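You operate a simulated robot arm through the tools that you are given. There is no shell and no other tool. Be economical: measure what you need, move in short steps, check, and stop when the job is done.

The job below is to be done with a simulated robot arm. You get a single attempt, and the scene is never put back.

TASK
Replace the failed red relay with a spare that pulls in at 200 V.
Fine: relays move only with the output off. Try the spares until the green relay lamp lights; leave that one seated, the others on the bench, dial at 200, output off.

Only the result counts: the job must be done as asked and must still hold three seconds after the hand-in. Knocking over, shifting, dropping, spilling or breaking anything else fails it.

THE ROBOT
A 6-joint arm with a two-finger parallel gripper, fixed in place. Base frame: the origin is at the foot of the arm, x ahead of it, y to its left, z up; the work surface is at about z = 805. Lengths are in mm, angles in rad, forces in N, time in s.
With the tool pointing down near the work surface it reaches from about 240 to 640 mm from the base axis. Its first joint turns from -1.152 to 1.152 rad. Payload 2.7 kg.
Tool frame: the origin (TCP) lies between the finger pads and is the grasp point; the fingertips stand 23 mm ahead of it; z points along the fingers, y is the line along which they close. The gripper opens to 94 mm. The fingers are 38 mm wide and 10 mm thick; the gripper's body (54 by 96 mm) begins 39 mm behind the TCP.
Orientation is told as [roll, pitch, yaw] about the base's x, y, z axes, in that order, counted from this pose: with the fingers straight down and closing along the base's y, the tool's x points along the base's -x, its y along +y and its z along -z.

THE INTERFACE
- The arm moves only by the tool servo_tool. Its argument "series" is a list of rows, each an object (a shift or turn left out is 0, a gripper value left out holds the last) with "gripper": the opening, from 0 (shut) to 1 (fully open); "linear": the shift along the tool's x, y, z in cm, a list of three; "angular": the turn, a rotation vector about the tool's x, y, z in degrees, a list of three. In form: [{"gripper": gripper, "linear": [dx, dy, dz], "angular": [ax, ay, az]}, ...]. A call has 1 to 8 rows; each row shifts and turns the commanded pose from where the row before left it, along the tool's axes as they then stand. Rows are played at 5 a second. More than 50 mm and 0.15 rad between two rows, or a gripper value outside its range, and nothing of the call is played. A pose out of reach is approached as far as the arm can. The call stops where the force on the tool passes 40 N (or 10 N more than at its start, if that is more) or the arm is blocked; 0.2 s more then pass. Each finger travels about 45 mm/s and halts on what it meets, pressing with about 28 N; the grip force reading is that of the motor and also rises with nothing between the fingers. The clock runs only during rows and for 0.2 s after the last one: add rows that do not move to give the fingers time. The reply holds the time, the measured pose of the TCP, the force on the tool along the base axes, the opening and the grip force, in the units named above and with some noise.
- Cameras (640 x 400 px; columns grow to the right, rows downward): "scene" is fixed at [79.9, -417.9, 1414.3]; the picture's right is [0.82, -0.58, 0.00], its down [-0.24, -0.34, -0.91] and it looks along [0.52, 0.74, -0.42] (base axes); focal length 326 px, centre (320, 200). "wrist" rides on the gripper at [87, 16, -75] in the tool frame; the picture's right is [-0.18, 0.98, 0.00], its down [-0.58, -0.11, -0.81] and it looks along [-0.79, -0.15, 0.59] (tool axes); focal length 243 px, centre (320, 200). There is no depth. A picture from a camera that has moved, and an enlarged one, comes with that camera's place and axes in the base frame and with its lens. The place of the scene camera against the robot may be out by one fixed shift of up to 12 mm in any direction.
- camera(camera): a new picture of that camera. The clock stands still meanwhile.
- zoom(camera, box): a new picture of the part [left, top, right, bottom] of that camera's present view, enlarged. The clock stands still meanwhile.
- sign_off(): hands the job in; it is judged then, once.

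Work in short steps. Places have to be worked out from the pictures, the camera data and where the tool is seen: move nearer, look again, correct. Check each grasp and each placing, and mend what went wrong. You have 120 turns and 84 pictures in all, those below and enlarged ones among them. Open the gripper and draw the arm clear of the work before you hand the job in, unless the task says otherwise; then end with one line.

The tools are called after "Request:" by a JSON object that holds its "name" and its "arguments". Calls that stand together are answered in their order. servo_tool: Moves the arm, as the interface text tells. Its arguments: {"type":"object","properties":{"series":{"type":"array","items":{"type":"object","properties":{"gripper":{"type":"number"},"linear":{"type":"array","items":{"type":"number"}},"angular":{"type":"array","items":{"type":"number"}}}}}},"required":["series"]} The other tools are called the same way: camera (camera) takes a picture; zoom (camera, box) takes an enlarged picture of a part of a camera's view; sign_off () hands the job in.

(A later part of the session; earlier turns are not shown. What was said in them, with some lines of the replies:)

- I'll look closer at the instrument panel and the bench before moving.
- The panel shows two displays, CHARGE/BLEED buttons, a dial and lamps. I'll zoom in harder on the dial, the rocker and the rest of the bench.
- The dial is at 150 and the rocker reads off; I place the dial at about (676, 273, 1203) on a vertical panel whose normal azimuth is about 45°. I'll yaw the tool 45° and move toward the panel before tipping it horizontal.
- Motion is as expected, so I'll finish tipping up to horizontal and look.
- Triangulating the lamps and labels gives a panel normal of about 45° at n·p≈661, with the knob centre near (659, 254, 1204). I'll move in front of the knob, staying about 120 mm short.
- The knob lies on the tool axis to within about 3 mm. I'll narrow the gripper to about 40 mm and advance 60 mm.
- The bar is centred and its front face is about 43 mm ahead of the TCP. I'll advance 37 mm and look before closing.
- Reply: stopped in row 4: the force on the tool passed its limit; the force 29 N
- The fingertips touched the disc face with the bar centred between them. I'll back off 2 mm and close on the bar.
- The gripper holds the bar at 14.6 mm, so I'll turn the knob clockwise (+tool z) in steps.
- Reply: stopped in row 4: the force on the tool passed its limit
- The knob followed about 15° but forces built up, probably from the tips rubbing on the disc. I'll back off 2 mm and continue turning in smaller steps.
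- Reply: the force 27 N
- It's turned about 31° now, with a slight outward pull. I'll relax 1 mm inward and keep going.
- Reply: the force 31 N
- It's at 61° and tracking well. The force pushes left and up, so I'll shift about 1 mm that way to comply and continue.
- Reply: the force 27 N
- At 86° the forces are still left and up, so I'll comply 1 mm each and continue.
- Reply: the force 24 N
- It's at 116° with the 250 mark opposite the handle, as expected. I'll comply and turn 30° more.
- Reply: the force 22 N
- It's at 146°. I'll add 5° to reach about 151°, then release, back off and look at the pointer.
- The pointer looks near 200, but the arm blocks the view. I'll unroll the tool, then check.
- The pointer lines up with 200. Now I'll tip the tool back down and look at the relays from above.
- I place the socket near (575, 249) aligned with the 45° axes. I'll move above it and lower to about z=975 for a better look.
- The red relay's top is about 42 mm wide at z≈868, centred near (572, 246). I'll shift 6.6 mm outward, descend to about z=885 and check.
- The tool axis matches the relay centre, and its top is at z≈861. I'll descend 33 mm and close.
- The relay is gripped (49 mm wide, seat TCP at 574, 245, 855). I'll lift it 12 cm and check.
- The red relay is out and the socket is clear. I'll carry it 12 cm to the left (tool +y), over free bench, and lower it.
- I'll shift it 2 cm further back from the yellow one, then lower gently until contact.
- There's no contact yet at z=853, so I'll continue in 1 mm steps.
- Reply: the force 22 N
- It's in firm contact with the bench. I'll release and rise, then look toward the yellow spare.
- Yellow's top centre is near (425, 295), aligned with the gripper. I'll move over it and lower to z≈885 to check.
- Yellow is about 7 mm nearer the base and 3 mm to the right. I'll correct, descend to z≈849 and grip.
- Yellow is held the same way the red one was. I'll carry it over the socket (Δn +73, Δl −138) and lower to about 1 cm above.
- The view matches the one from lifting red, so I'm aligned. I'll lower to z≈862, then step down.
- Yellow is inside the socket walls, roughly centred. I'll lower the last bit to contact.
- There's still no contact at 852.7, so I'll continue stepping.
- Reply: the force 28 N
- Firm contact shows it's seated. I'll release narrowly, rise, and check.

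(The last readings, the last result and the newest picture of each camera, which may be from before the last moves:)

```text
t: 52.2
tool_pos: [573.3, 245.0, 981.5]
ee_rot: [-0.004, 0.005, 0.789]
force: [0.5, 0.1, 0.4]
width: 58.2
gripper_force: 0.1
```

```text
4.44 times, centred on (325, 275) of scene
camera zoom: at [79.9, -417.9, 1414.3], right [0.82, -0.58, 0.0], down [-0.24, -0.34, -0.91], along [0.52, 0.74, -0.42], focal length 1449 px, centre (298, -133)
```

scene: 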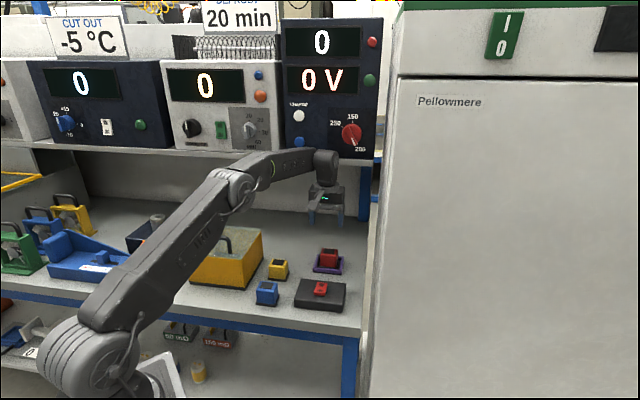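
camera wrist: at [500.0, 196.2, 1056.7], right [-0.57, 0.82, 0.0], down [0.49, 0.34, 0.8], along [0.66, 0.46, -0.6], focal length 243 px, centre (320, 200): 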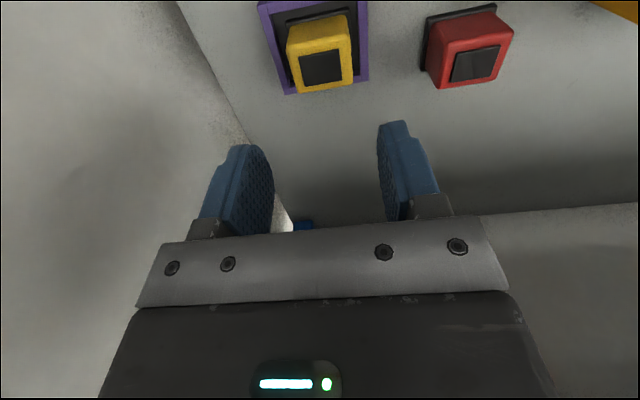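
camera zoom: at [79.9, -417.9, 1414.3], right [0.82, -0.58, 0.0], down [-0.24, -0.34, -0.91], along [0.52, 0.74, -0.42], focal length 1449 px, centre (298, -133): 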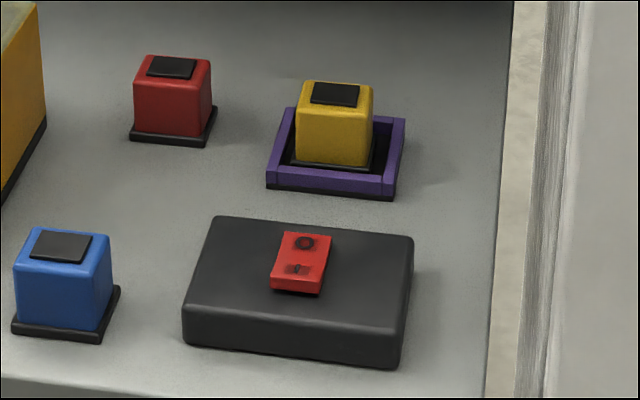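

Yellow is seated and red is on the bench. Next I'll move above the output rocker near (480, 155) and look.

Request:
{"name": "servo_tool", "arguments": {"series": [{"gripper": 0, "linear": [4.5, 0, 0]}, {"linear": [4.5, 0, 0]}, {"linear": [4, 0, 0]}, {"linear": [0, 0, 2]}, {}]}}

Request:
{"name": "camera", "arguments": {"camera": "wrist"}}

```text
t: 53.4
tool_pos: [480.7, 154.3, 960.0]
ee_rot: [-0.003, 0.004, 0.791]
force: [-0.5, -0.2, -0.5]
width: 0.2
gripper_force: 28.0
```

```text
42 pictures are left
camera wrist: at [407.3, 105.2, 1035.0], right [-0.57, 0.82, 0.0], down [0.49, 0.34, 0.8], along [0.66, 0.46, -0.59], focal length 243 px, centre (320, 200)
```

wrist: 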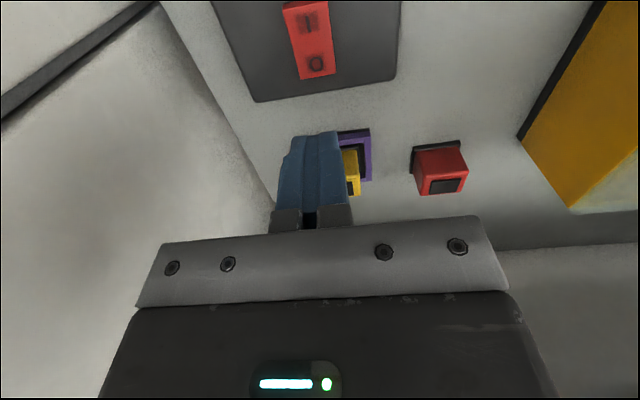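

The rocker spans n≈409–453 with "I" at the base-side end. I'll put the closed fingertips over the I end (n≈407) and descend to z≈893 to check.

Request:
{"name": "servo_tool", "arguments": {"series": [{"linear": [4.2, 0, 0]}, {"linear": [0, 0, 3.5]}, {"linear": [0, 0, 3.2]}, {}]}}

Request:
{"name": "camera", "arguments": {"camera": "wrist"}}

Request:
{"name": "zoom", "arguments": {"camera": "scene", "box": [280, 230, 360, 320]}}

```text
t: 54.4
tool_pos: [452.3, 123.4, 894.8]
ee_rot: [-0.003, 0.005, 0.792]
force: [-1.0, 0.0, 0.6]
width: 0.0
gripper_force: 28.5
```

```text
41 pictures are left
camera wrist: at [378.9, 74.8, 970.2], right [-0.57, 0.82, 0.0], down [0.49, 0.34, 0.8], along [0.66, 0.46, -0.59], focal length 243 px, centre (320, 200)
```

wrist: 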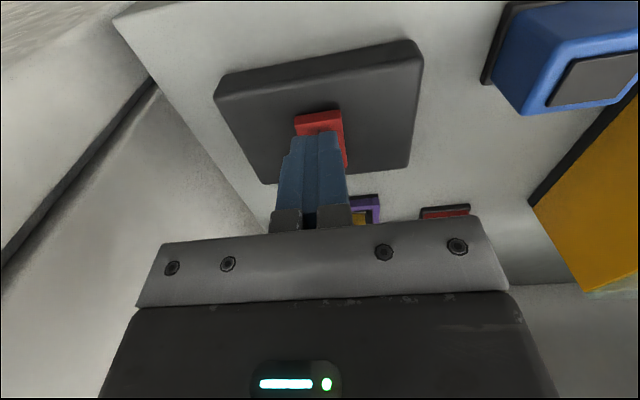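

```text
4.44 times, centred on (320, 275) of scene
camera zoom: at [79.9, -417.9, 1414.3], right [0.82, -0.58, 0.0], down [-0.24, -0.34, -0.91], along [0.52, 0.74, -0.42], focal length 1449 px, centre (320, -133)
```

zoom: 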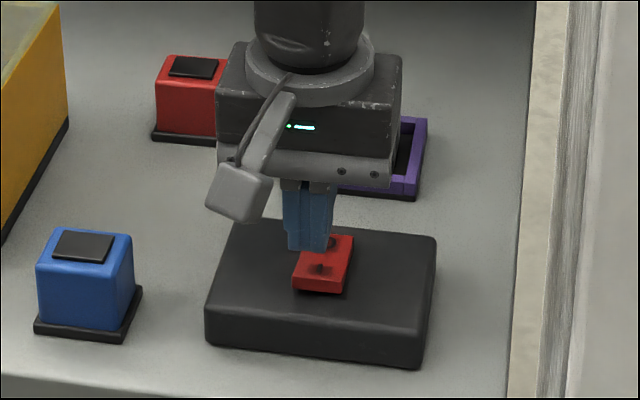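

The geometry is consistent: the tips are over the I end and about 15–20 mm above. I'll press down in small steps.

Request:
{"name": "servo_tool", "arguments": {"series": [{"linear": [0, 0, 0.6]}, {"linear": [0, 0, 0.3]}, {"linear": [0, 0, 0.3]}, {"linear": [0, 0, 0.2]}, {"linear": [0, 0, 0.2]}, {}]}}

Request:
{"name": "zoom", "arguments": {"camera": "scene", "box": [270, 10, 400, 160]}}

```text
t: 55.8
tool_pos: [453.0, 123.1, 878.2]
ee_rot: [-0.002, 0.006, 0.791]
force: [-0.3, 0.8, 0.4]
width: 0.0
gripper_force: 27.7
```

```text
2.67 times, centred on (335, 85) of scene
camera zoom: at [79.9, -417.9, 1414.3], right [0.82, -0.58, 0.0], down [-0.24, -0.34, -0.91], along [0.52, 0.74, -0.42], focal length 869 px, centre (280, 507)
```

zoom: 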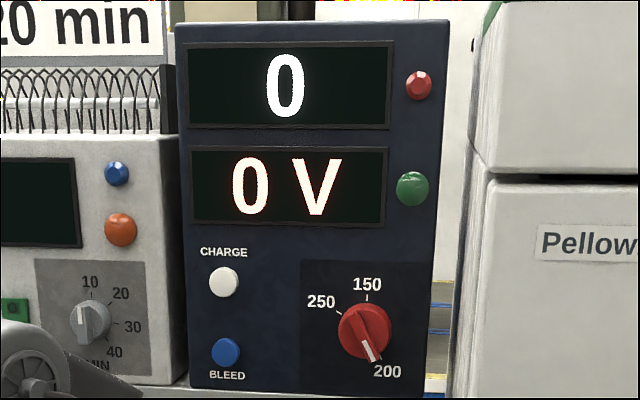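

No contact yet with the tips at z≈855, so I'll step lower.

Request:
{"name": "servo_tool", "arguments": {"series": [{"linear": [0, 0, 0.2]}, {"linear": [0, 0, 0.2]}, {"linear": [0, 0, 0.2]}, {"linear": [0, 0, 0.1]}, {"linear": [0, 0, 0.1]}, {}]}}

```text
t: 57.2
tool_pos: [451.8, 123.3, 869.9]
ee_rot: [-0.003, 0.005, 0.791]
force: [0.1, 0.2, 0.0]
width: 0.1
gripper_force: 28.0
```

Request:
{"name": "camera", "arguments": {"camera": "scene"}}

Request:
{"name": "zoom", "arguments": {"camera": "scene", "box": [290, 250, 350, 320]}}

```text
38 pictures are left
```

scene: 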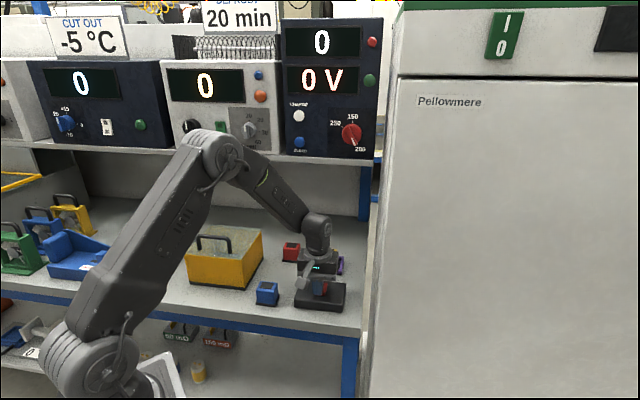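

```text
5.71 times, centred on (320, 285) of scene
camera zoom: at [79.9, -417.9, 1414.3], right [0.82, -0.58, 0.0], down [-0.24, -0.34, -0.91], along [0.52, 0.74, -0.42], focal length 1863 px, centre (320, -286)
```

zoom: 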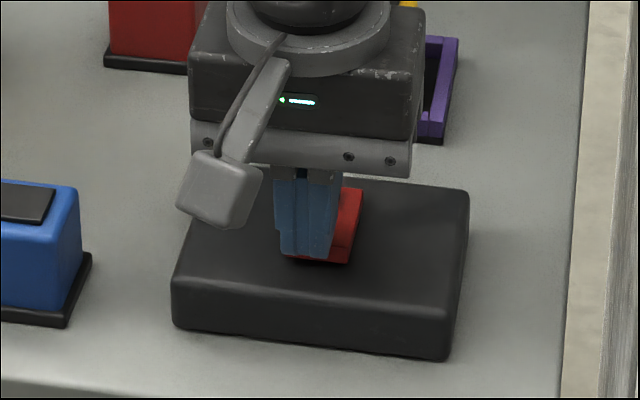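

The tips are right over the rocker's near end and almost touching. I'll continue down slowly.

Request:
{"name": "servo_tool", "arguments": {"series": [{"linear": [0, 0, 0.1]}, {"linear": [0, 0, 0.1]}, {"linear": [0, 0, 0.1]}, {"linear": [0, 0, 0.1]}, {"linear": [0, 0, 0.1]}, {"linear": [0, 0, 0.1]}, {}]}}

Request:
{"name": "camera", "arguments": {"camera": "scene"}}

```text
t: 58.8
tool_pos: [451.9, 122.8, 863.0]
ee_rot: [-0.004, 0.005, 0.79]
force: [0.2, -0.1, 0.8]
width: 0.2
gripper_force: 28.0
```

```text
36 pictures are left
```

scene: 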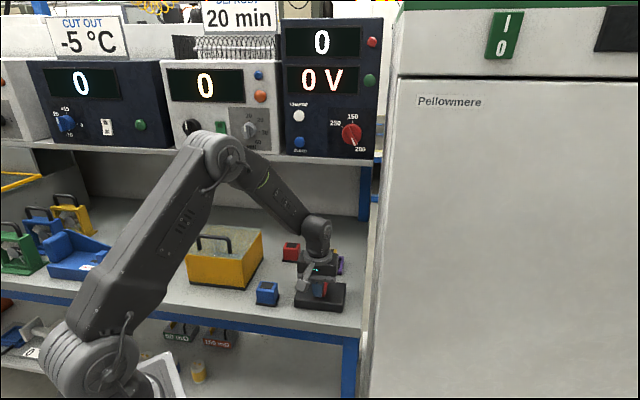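

No contact yet at tip z≈840, so the box is lower than I estimated. I'll continue stepping.

Request:
{"name": "servo_tool", "arguments": {"series": [{"linear": [0, 0, 0.1]}, {"linear": [0, 0, 0.1]}, {"linear": [0, 0, 0.1]}, {"linear": [0, 0, 0.1]}, {}]}}

Request:
{"name": "zoom", "arguments": {"camera": "scene", "box": [290, 250, 350, 320]}}

```text
t: 60.0
tool_pos: [453.9, 123.0, 861.6]
ee_rot: [-0.003, 0.004, 0.794]
force: [-3.8, 0.1, 7.0]
width: 0.1
gripper_force: 27.8
stopped in row 5: the force on the tool passed its limit (the readings are from after the stop); the commanded pose is now the measured one
```

```text
5.71 times, centred on (320, 285) of scene
camera zoom: at [79.8, -418.0, 1414.3], right [0.82, -0.58, 0.0], down [-0.24, -0.34, -0.91], along [0.52, 0.74, -0.42], focal length 1863 px, centre (320, -286)
```

zoom: 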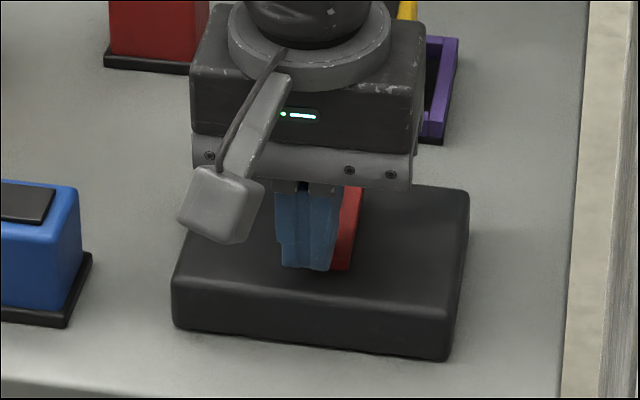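

I have contact and the force limit tripped. I'll check whether the output went on.

Request:
{"name": "zoom", "arguments": {"camera": "scene", "box": [270, 10, 400, 160]}}

Request:
{"name": "camera", "arguments": {"camera": "wrist"}}

```text
2.67 times, centred on (335, 85) of scene
camera zoom: at [79.8, -418.0, 1414.3], right [0.82, -0.58, 0.0], down [-0.24, -0.34, -0.91], along [0.52, 0.74, -0.42], focal length 869 px, centre (280, 507)
```

zoom: 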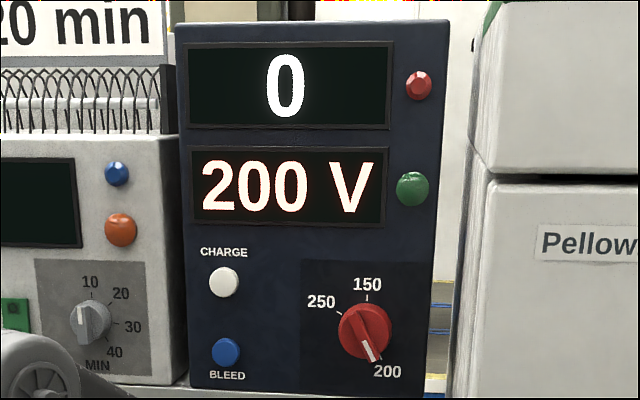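

```text
33 pictures are left
camera wrist: at [379.3, 73.9, 937.0], right [-0.57, 0.82, 0.0], down [0.49, 0.34, 0.8], along [0.66, 0.46, -0.59], focal length 243 px, centre (320, 200)
```

wrist: 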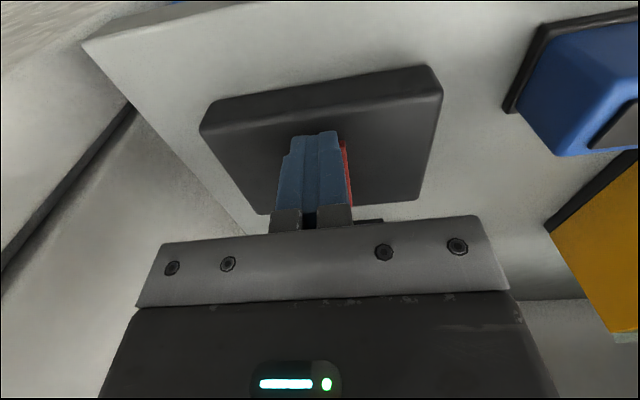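

The output is now at 200 V. I'll lift off, wait a moment, and check the green lamp.

Request:
{"name": "servo_tool", "arguments": {"series": [{"linear": [0, 0, -1]}, {"linear": [0, 0, -3]}, {}, {}, {}, {}, {}, {}]}}

Request:
{"name": "zoom", "arguments": {"camera": "scene", "box": [270, 10, 400, 160]}}

Request:
{"name": "zoom", "arguments": {"camera": "scene", "box": [270, 225, 360, 315]}}

```text
t: 61.8
tool_pos: [453.4, 124.2, 902.6]
ee_rot: [-0.004, 0.005, 0.793]
force: [1.0, 0.5, -0.9]
width: 0.0
gripper_force: 27.7
```

```text
2.67 times, centred on (335, 85) of scene
camera zoom: at [79.9, -417.9, 1414.3], right [0.82, -0.58, 0.0], down [-0.24, -0.34, -0.91], along [0.52, 0.74, -0.42], focal length 869 px, centre (280, 507)
```

zoom: 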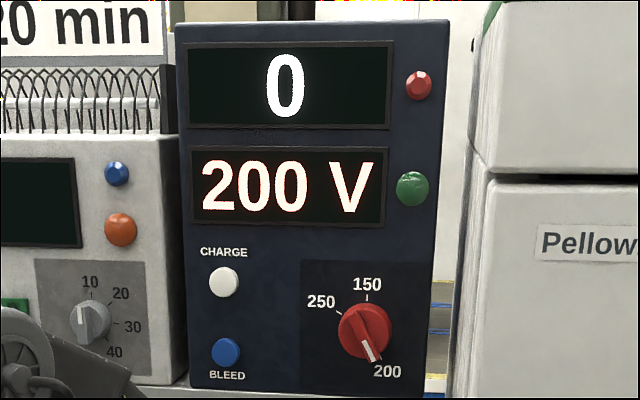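

```text
4.44 times, centred on (315, 270) of scene
camera zoom: at [79.9, -417.9, 1414.3], right [0.82, -0.58, 0.0], down [-0.24, -0.34, -0.91], along [0.52, 0.74, -0.42], focal length 1449 px, centre (342, -111)
```

zoom: 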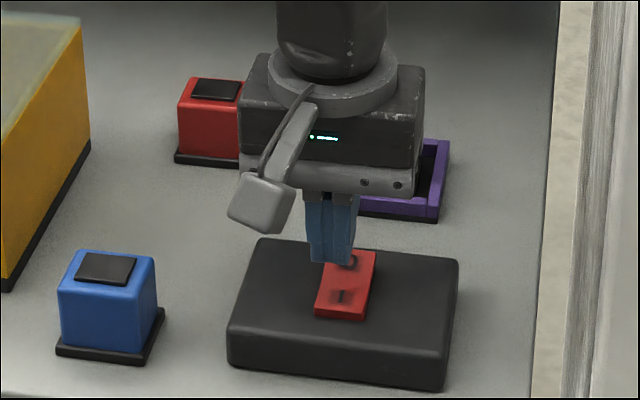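

The lamp stays dark, so yellow isn't the one. I'll switch the output off by pressing the O end (n≈464).

Request:
{"name": "servo_tool", "arguments": {"series": [{"linear": [-3, -0.2, 0]}, {"linear": [-2.6, -0.2, 0]}, {"linear": [0, 0, 2]}, {"linear": [0, 0, 1]}, {"linear": [0, 0, 0.2]}, {"linear": [0, 0, 0.2]}, {}]}}

Request:
{"name": "servo_tool", "arguments": {"series": [{"linear": [0, 0, 0.1]}, {"linear": [0, 0, 0.1]}, {"linear": [0, 0, 0.1]}, {"linear": [0, 0, 0.1]}, {"linear": [0, 0, 0.1]}, {"linear": [0, 0, 0.1]}, {"linear": [0, 0, 0.1]}]}}

Request:
{"name": "camera", "arguments": {"camera": "scene"}}

```text
t: 63.4
tool_pos: [494.5, 161.4, 866.4]
ee_rot: [-0.004, 0.004, 0.792]
force: [0.2, 0.2, -0.4]
width: 0.0
gripper_force: 28.0
```

```text
t: 65.0
tool_pos: [496.7, 160.7, 861.0]
ee_rot: [-0.003, 0.002, 0.792]
force: [-4.0, -0.3, 13.9]
width: 0.0
gripper_force: 27.8
```

```text
30 pictures are left
```

scene: 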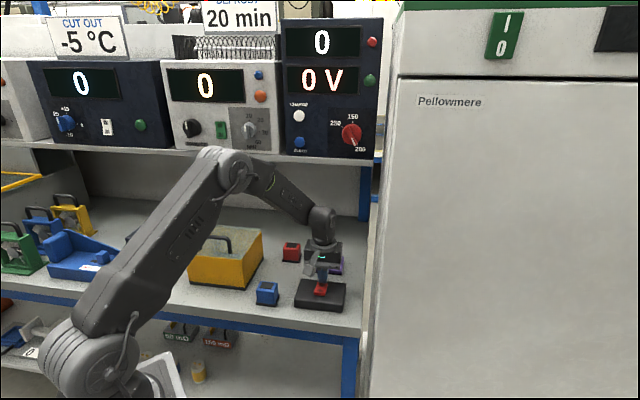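

The output is off (0 V). I'll lift, move over yellow with the gripper open, and check.

Request:
{"name": "servo_tool", "arguments": {"series": [{"linear": [0, 0, -4]}, {"gripper": 0.75, "linear": [0, 0, -4]}, {"linear": [-4, 0.2, 0]}, {"linear": [-4, 0.2, 0]}, {"linear": [-3.5, 0.1, 0]}, {"linear": [0, 0, 4]}, {"linear": [0, 0, 1]}, {}]}}

Request:
{"name": "camera", "arguments": {"camera": "wrist"}}

```text
t: 66.8
tool_pos: [571.2, 245.0, 890.1]
ee_rot: [-0.005, 0.003, 0.792]
force: [0.3, 0.0, -0.7]
width: 70.6
gripper_force: 0.1
```

```text
29 pictures are left
camera wrist: at [498.2, 196.1, 965.0], right [-0.57, 0.82, 0.0], down [0.49, 0.34, 0.8], along [0.66, 0.46, -0.59], focal length 243 px, centre (320, 200)
```

wrist: 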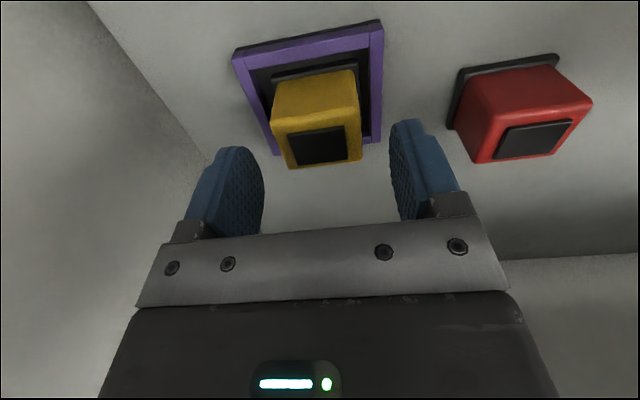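

The view is equivalent to the red grasp, so I'll descend, grip and lift yellow.

Request:
{"name": "servo_tool", "arguments": {"series": [{"linear": [0, 0, 2]}, {"linear": [0, 0, 1.6]}, {}, {"gripper": 0.2}, {}, {}, {}, {}]}}

Request:
{"name": "servo_tool", "arguments": {"series": [{"linear": [0, 0, -1]}, {"linear": [0, 0, -3]}, {"linear": [0, 0, -4]}, {"linear": [0, 0, -4]}, {"linear": [3.7, 0, 0]}, {"linear": [3.7, 0, 0]}, {}]}}

Request:
{"name": "servo_tool", "arguments": {"series": [{"linear": [0, 4.6, 0]}, {"linear": [0, 4.6, 0]}, {"linear": [0, 4.6, 0]}, {}]}}

Request:
{"name": "camera", "arguments": {"camera": "wrist"}}

```text
t: 68.6
tool_pos: [572.2, 246.9, 853.5]
ee_rot: [-0.004, 0.003, 0.792]
force: [-0.2, 1.1, 0.4]
width: 49.6
gripper_force: 28.2
```

```text
t: 70.2
tool_pos: [519.7, 192.6, 974.0]
ee_rot: [-0.004, 0.003, 0.793]
force: [0.6, 0.4, -1.3]
width: 49.4
gripper_force: 27.8
```

```text
t: 71.2
tool_pos: [422.0, 290.9, 972.4]
ee_rot: [-0.003, 0.003, 0.792]
force: [0.1, 0.2, -0.7]
width: 49.6
gripper_force: 27.7
```

```text
28 pictures are left
camera wrist: at [348.6, 242.6, 1049.3], right [-0.57, 0.82, 0.0], down [0.49, 0.34, 0.8], along [0.66, 0.46, -0.59], focal length 243 px, centre (320, 200)
```

wrist: 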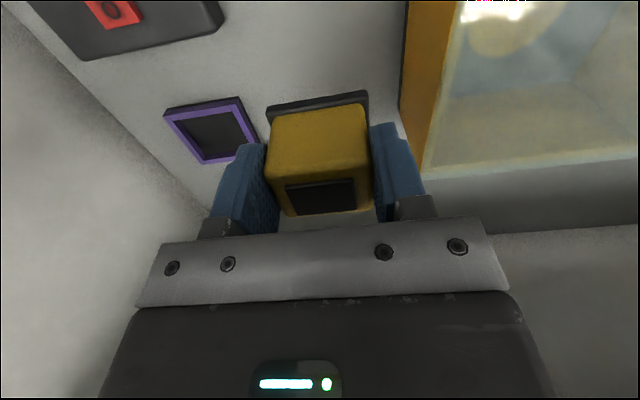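

Yellow is back over its original spot, so I'll lower it to contact with the bench.

Request:
{"name": "servo_tool", "arguments": {"series": [{"linear": [0, 0, 4]}, {"linear": [0, 0, 4]}, {"linear": [0, 0, 3]}, {"linear": [0, 0, 0.7]}, {"linear": [0, 0, 0.2]}, {"linear": [0, 0, 0.1]}, {"linear": [0, 0, 0.1]}, {}]}}

```text
t: 73.0
tool_pos: [422.0, 291.0, 852.0]
ee_rot: [-0.004, 0.002, 0.793]
force: [0.1, -0.5, -0.7]
width: 49.8
gripper_force: 27.9
```

Request:
{"name": "servo_tool", "arguments": {"series": [{"linear": [0, 0, 0.1]}, {"linear": [0, 0, 0.1]}, {"linear": [0, 0, 0.1]}, {"linear": [0, 0, 0.1]}, {}]}}

```text
t: 74.2
tool_pos: [422.7, 289.1, 848.3]
ee_rot: [-0.004, 0.004, 0.794]
force: [0.2, -0.2, -1.1]
width: 49.4
gripper_force: 28.1
```

Still no contact at 848, so I'll continue in 1 mm steps.

Request:
{"name": "servo_tool", "arguments": {"series": [{"linear": [0, 0, 0.1]}, {"linear": [0, 0, 0.1]}, {"linear": [0, 0, 0.1]}, {}]}}

```text
t: 75.2
tool_pos: [422.3, 289.4, 847.1]
ee_rot: [-0.006, 0.0, 0.792]
force: [-4.5, -7.8, 26.5]
width: 49.9
gripper_force: 27.9
```

There's contact. I'll release, rise, and move toward the blue spare near (352, 220).

Request:
{"name": "servo_tool", "arguments": {"series": [{"gripper": 0.75}, {}, {}, {"linear": [0, 0, -3]}, {"linear": [0, 0, -4]}, {"linear": [0, 0, -4]}, {"linear": [4.5, 0, 0]}, {"linear": [4.5, 0, 0]}]}}

Request:
{"name": "camera", "arguments": {"camera": "wrist"}}

```text
t: 77.0
tool_pos: [359.0, 224.7, 955.9]
ee_rot: [-0.005, 0.002, 0.792]
force: [-1.2, 0.5, -0.4]
width: 70.5
gripper_force: 0.0
```

```text
27 pictures are left
camera wrist: at [285.7, 176.3, 1031.0], right [-0.57, 0.82, 0.0], down [0.49, 0.34, 0.8], along [0.66, 0.46, -0.59], focal length 243 px, centre (320, 200)
```

wrist: 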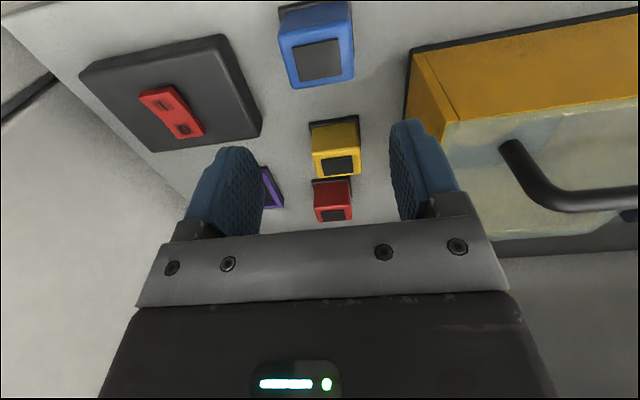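

Blue's top centre is near (350, 220). I'll move over it and descend to about z=886 for a check.

Request:
{"name": "servo_tool", "arguments": {"series": [{"linear": [1.3, 0.25, 0]}, {"linear": [0, 0, 4]}, {"linear": [0, 0, 3]}, {}]}}

Request:
{"name": "camera", "arguments": {"camera": "wrist"}}

```text
t: 78.0
tool_pos: [347.8, 218.6, 885.3]
ee_rot: [-0.003, 0.003, 0.792]
force: [-0.2, 0.6, 0.0]
width: 70.4
gripper_force: 0.1
```

```text
26 pictures are left
camera wrist: at [275.1, 169.6, 959.9], right [-0.57, 0.82, 0.0], down [0.49, 0.34, 0.81], along [0.66, 0.46, -0.59], focal length 243 px, centre (320, 200)
```

wrist: 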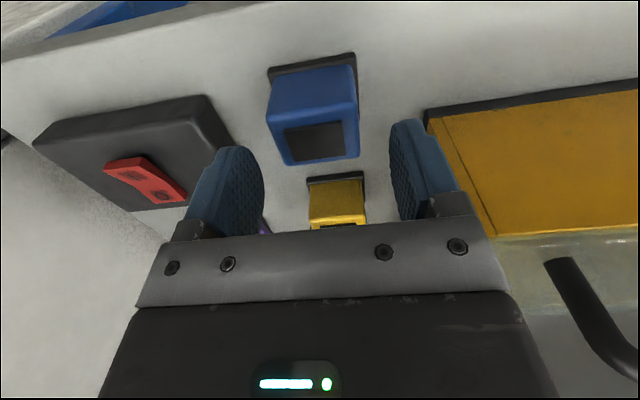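

It's aligned within about 2 mm, so I'll descend, grip blue and lift.

Request:
{"name": "servo_tool", "arguments": {"series": [{"linear": [0.15, -0.1, 2]}, {"linear": [0, 0, 1.6]}, {}, {"gripper": 0.2}, {}, {}, {}, {}]}}

Request:
{"name": "servo_tool", "arguments": {"series": [{"linear": [0, 0, -1]}, {"linear": [0, 0, -3]}, {"linear": [0, 0, -4]}, {"linear": [0, 0, -4]}, {}]}}

Request:
{"name": "camera", "arguments": {"camera": "wrist"}}

```text
t: 79.8
tool_pos: [347.6, 218.9, 849.2]
ee_rot: [-0.003, 0.003, 0.792]
force: [-1.3, 0.7, 0.2]
width: 49.6
gripper_force: 27.7
```

```text
t: 81.0
tool_pos: [346.7, 216.4, 970.7]
ee_rot: [-0.004, 0.004, 0.792]
force: [-0.3, -0.2, -0.1]
width: 49.4
gripper_force: 28.5
```

```text
25 pictures are left
camera wrist: at [273.6, 167.5, 1045.5], right [-0.57, 0.82, 0.0], down [0.49, 0.34, 0.8], along [0.66, 0.46, -0.59], focal length 243 px, centre (320, 200)
```

wrist: 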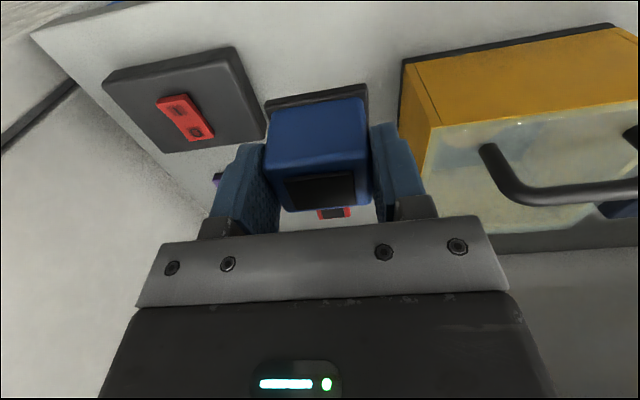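

Blue is held. I'll carry it to the socket (Δl −139, Δn +180).

Request:
{"name": "servo_tool", "arguments": {"series": [{"linear": [0, -4.6, 0]}, {"linear": [0, -4.6, 0]}, {"linear": [0, -4.7, 0]}, {"linear": [-4.5, 0, 0]}, {"linear": [-4.5, 0, 0]}, {"linear": [-4.5, 0, 0]}, {"linear": [-4.5, 0, 0]}, {}]}}

Request:
{"name": "camera", "arguments": {"camera": "wrist"}}

```text
t: 82.8
tool_pos: [571.2, 246.5, 970.5]
ee_rot: [-0.004, 0.004, 0.793]
force: [-1.2, 0.3, -0.8]
width: 49.3
gripper_force: 27.9
```

```text
24 pictures are left
camera wrist: at [498.2, 198.4, 1044.5], right [-0.57, 0.82, 0.0], down [0.49, 0.34, 0.8], along [0.66, 0.46, -0.6], focal length 243 px, centre (320, 200)
```

wrist: 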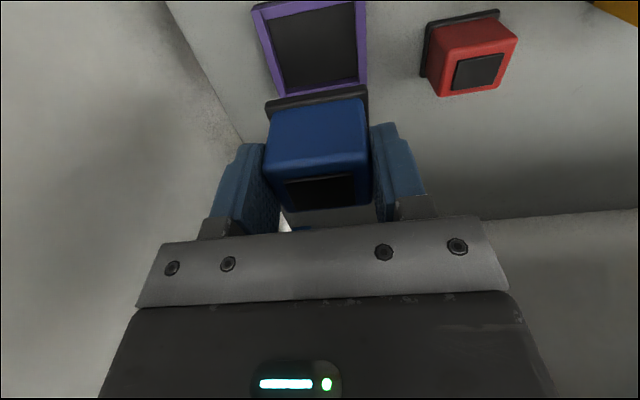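

Compared with the yellow insertion, the socket sits about 4 px to the left, so I'll shift −3.5 mm in y, then lower.

Request:
{"name": "servo_tool", "arguments": {"series": [{"linear": [-0.1, -0.35, 0]}, {"linear": [0, 0, 4]}, {"linear": [0, 0, 4]}, {"linear": [0, 0, 2.3]}, {"linear": [0, 0, 0.5]}, {"linear": [0, 0, 0.2]}, {"linear": [0, 0, 0.2]}, {}]}}

Request:
{"name": "zoom", "arguments": {"camera": "scene", "box": [290, 220, 370, 290]}}

```text
t: 84.6
tool_pos: [575.7, 245.7, 857.9]
ee_rot: [-0.004, 0.005, 0.791]
force: [0.8, -0.3, -0.6]
width: 49.5
gripper_force: 28.1
```

```text
5.71 times, centred on (330, 255) of scene
camera zoom: at [79.9, -417.9, 1414.3], right [0.82, -0.58, 0.0], down [-0.24, -0.34, -0.91], along [0.52, 0.74, -0.42], focal length 1863 px, centre (263, -114)
```

zoom: 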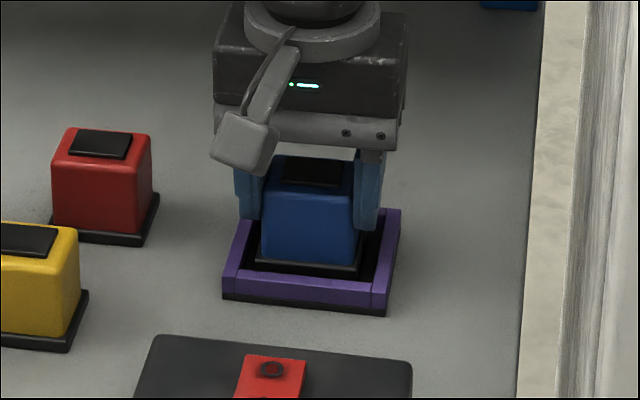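

Blue is centred inside the socket walls, so I'll lower to contact.

Request:
{"name": "servo_tool", "arguments": {"series": [{"linear": [0, 0, 0.1]}, {"linear": [0, 0, 0.1]}, {"linear": [0, 0, 0.1]}, {"linear": [0, 0, 0.1]}, {"linear": [0, 0, 0.1]}, {"linear": [0, 0, 0.1]}, {}]}}

```text
t: 86.2
tool_pos: [577.4, 244.9, 854.1]
ee_rot: [-0.005, 0.001, 0.792]
force: [-5.4, -1.2, 19.6]
width: 49.6
gripper_force: 28.3
```

There's contact at about 854. I'll press 1 mm more to be sure, then release, rise and look.

Request:
{"name": "servo_tool", "arguments": {"series": [{"linear": [0, 0, 0.05]}, {"gripper": 0.62}, {}, {}, {"linear": [0, 0, -2]}, {"linear": [0, 0, -3]}, {"linear": [0, 0, -4]}, {"linear": [0, 0, -4]}]}}

Request:
{"name": "camera", "arguments": {"camera": "wrist"}}

Request:
{"name": "zoom", "arguments": {"camera": "scene", "box": [290, 230, 360, 320]}}

```text
t: 88.0
tool_pos: [574.9, 246.3, 980.2]
ee_rot: [-0.005, 0.003, 0.793]
force: [0.7, 0.1, 0.1]
width: 58.1
gripper_force: 0.1
```

```text
22 pictures are left
camera wrist: at [501.9, 197.2, 1055.6], right [-0.57, 0.82, 0.0], down [0.49, 0.34, 0.8], along [0.66, 0.46, -0.59], focal length 243 px, centre (320, 200)
```

wrist: 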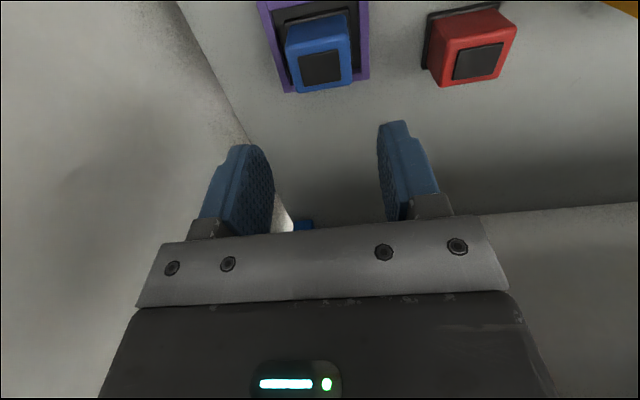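

```text
4.44 times, centred on (325, 275) of scene
camera zoom: at [79.9, -417.9, 1414.3], right [0.82, -0.58, 0.0], down [-0.24, -0.34, -0.91], along [0.52, 0.74, -0.42], focal length 1449 px, centre (298, -133)
```

zoom: 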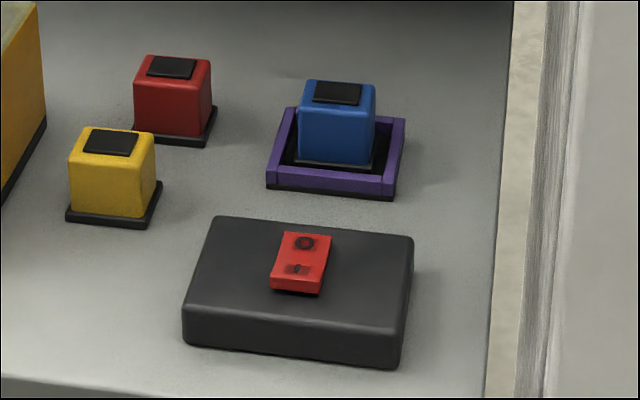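

Blue is seated flat. Now I'll close the gripper, move to the rocker's I end and press.

Request:
{"name": "servo_tool", "arguments": {"series": [{"gripper": 0, "linear": [4.5, -0.25, 0]}, {"linear": [4.5, 0, 0]}, {"linear": [4.3, 0, 0]}, {"linear": [4, 0, 0]}, {"linear": [0, 0, 4]}, {"linear": [0, 0, 4]}, {"linear": [0, 0, 3]}, {}]}}

Request:
{"name": "servo_tool", "arguments": {"series": [{"linear": [0, 0, 0.3]}, {"linear": [0, 0, 0.2]}, {"linear": [0, 0, 0.1]}, {"linear": [0, 0, 0.1]}, {"linear": [0, 0, 0.1]}, {"linear": [0, 0, 0.1]}, {"linear": [0, 0, 0.1]}]}}

Request:
{"name": "zoom", "arguments": {"camera": "scene", "box": [270, 10, 400, 160]}}

```text
t: 89.8
tool_pos: [458.8, 121.7, 873.2]
ee_rot: [-0.003, 0.003, 0.793]
force: [-0.2, 0.0, -0.5]
width: 0.1
gripper_force: 28.6
```

```text
t: 91.4
tool_pos: [455.9, 120.7, 863.3]
ee_rot: [-0.003, 0.005, 0.792]
force: [0.1, -0.1, 0.1]
width: 0.1
gripper_force: 27.9
```

```text
2.67 times, centred on (335, 85) of scene
camera zoom: at [79.9, -417.9, 1414.3], right [0.82, -0.58, 0.0], down [-0.24, -0.34, -0.91], along [0.52, 0.74, -0.42], focal length 869 px, centre (280, 507)
```

zoom: 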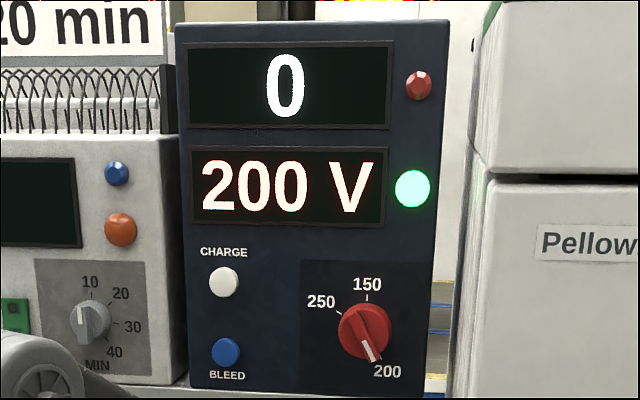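

The green lamp is lit, so blue is the right spare. I'll lift off and press the O end to switch the output off.

Request:
{"name": "servo_tool", "arguments": {"series": [{"linear": [0, 0, -2]}, {"linear": [0, 0, -2]}, {"linear": [-3, 0, 0]}, {"linear": [-2.6, 0, 0]}, {"linear": [0, 0, 2]}, {"linear": [0, 0, 1.5]}, {"linear": [0, 0, 0.2]}, {}]}}

Request:
{"name": "servo_tool", "arguments": {"series": [{"linear": [0, 0, 0.1]}, {"linear": [0, 0, 0.1]}, {"linear": [0, 0, 0.1]}, {"linear": [0, 0, 0.1]}, {"linear": [0, 0, 0.1]}]}}

Request:
{"name": "camera", "arguments": {"camera": "scene"}}

```text
t: 93.2
tool_pos: [496.4, 159.3, 866.1]
ee_rot: [-0.004, 0.002, 0.793]
force: [1.2, 0.3, 0.4]
width: 0.0
gripper_force: 28.1
```

```text
t: 94.4
tool_pos: [496.7, 160.4, 861.3]
ee_rot: [-0.006, 0.002, 0.793]
force: [-4.4, -3.7, 15.9]
width: 0.0
gripper_force: 28.3
```

```text
19 pictures are left
```

scene: 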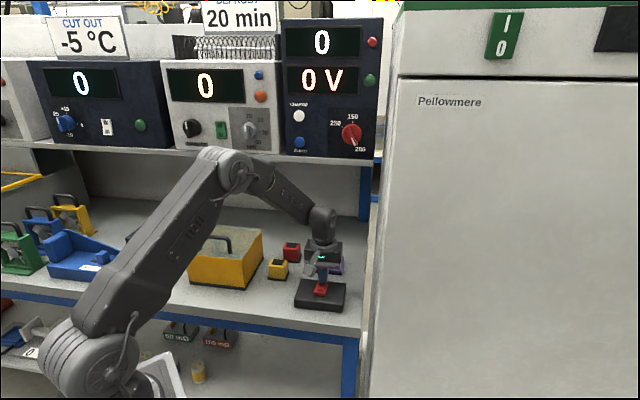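

The output is off (0 V). I'll lift straight up, draw the arm back with the gripper open, and make a final check.

Request:
{"name": "servo_tool", "arguments": {"series": [{"linear": [0, 0, -4]}, {"linear": [0, 0, -4]}, {"gripper": 0.8, "linear": [0, 0, -4]}, {"linear": [0, 0, -4]}, {"linear": [0, 0, -4]}, {"linear": [4, 0, -4]}, {"linear": [4, 0, 0]}, {}]}}

Request:
{"name": "zoom", "arguments": {"camera": "scene", "box": [230, 220, 370, 320]}}

Request:
{"name": "zoom", "arguments": {"camera": "scene", "box": [270, 10, 400, 160]}}

```text
refused: row 6 steps farther than a row can; nothing moved
```

```text
4.00 times, centred on (300, 270) of scene
camera zoom: at [79.6, -418.1, 1414.3], right [0.82, -0.58, 0.0], down [-0.24, -0.34, -0.91], along [0.52, 0.74, -0.42], focal length 1304 px, centre (400, -80)
```

zoom: 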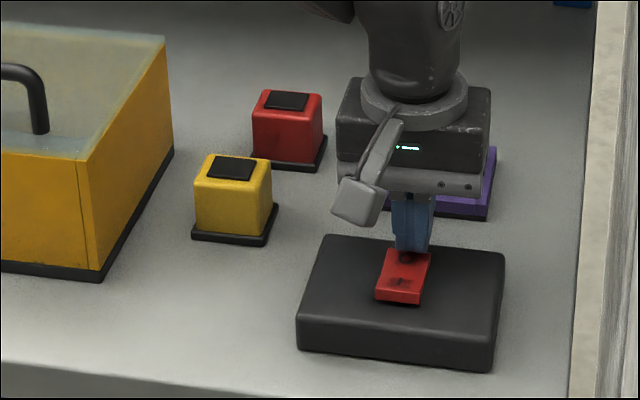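

```text
2.67 times, centred on (335, 85) of scene
camera zoom: at [79.6, -418.1, 1414.3], right [0.82, -0.58, 0.0], down [-0.24, -0.34, -0.91], along [0.52, 0.74, -0.42], focal length 869 px, centre (280, 507)
```

zoom: 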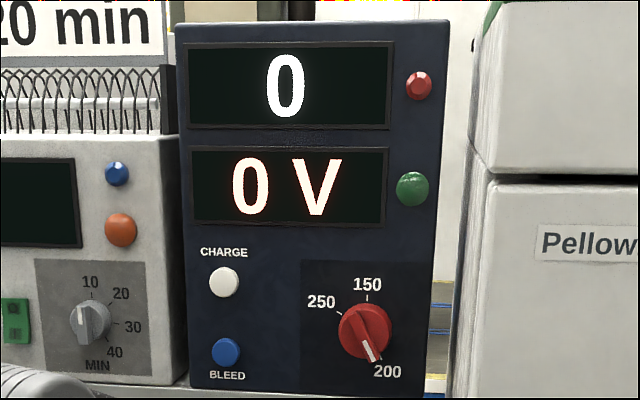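

That call was refused for too large a step, so I'll repeat the retreat with smaller ones.

Request:
{"name": "servo_tool", "arguments": {"series": [{"linear": [0, 0, -4]}, {"linear": [0, 0, -4]}, {"gripper": 0.8, "linear": [0, 0, -4]}, {"linear": [0, 0, -4]}, {"linear": [0, 0, -4]}, {"linear": [4, 0, 0]}, {"linear": [4, 0, 0]}, {}]}}

Request:
{"name": "camera", "arguments": {"camera": "scene"}}

Request:
{"name": "zoom", "arguments": {"camera": "scene", "box": [230, 220, 370, 320]}}

```text
t: 96.2
tool_pos: [439.2, 103.1, 1058.8]
ee_rot: [-0.002, 0.005, 0.793]
force: [0.4, 0.3, -0.1]
width: 75.2
gripper_force: 0.1
```

```text
16 pictures are left
```

scene: 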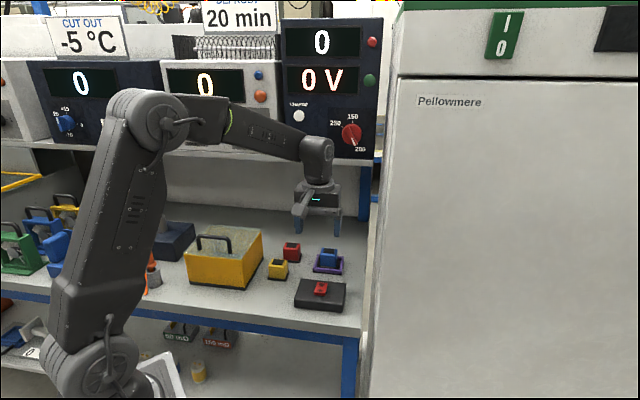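

```text
4.00 times, centred on (300, 270) of scene
camera zoom: at [79.9, -417.9, 1414.3], right [0.82, -0.58, 0.0], down [-0.24, -0.34, -0.91], along [0.52, 0.74, -0.42], focal length 1304 px, centre (400, -80)
```

zoom: 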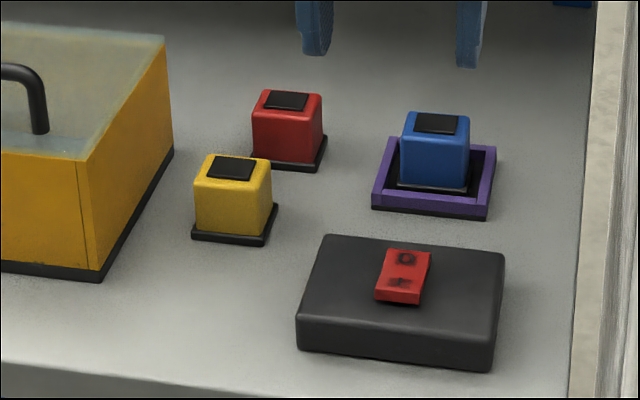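

Blue is seated, red and yellow are on the bench, the dial is at 200, the output is off, and the arm is clear. I'm handing in.

Request:
{"name": "sign_off", "arguments": {}}

```text
The job is handed in.
```

The blue spare pulled in at 200 V (green lamp lit) and is left seated in the socket; the red and yellow relays are on the bench, the dial is at 200 and the output is off.
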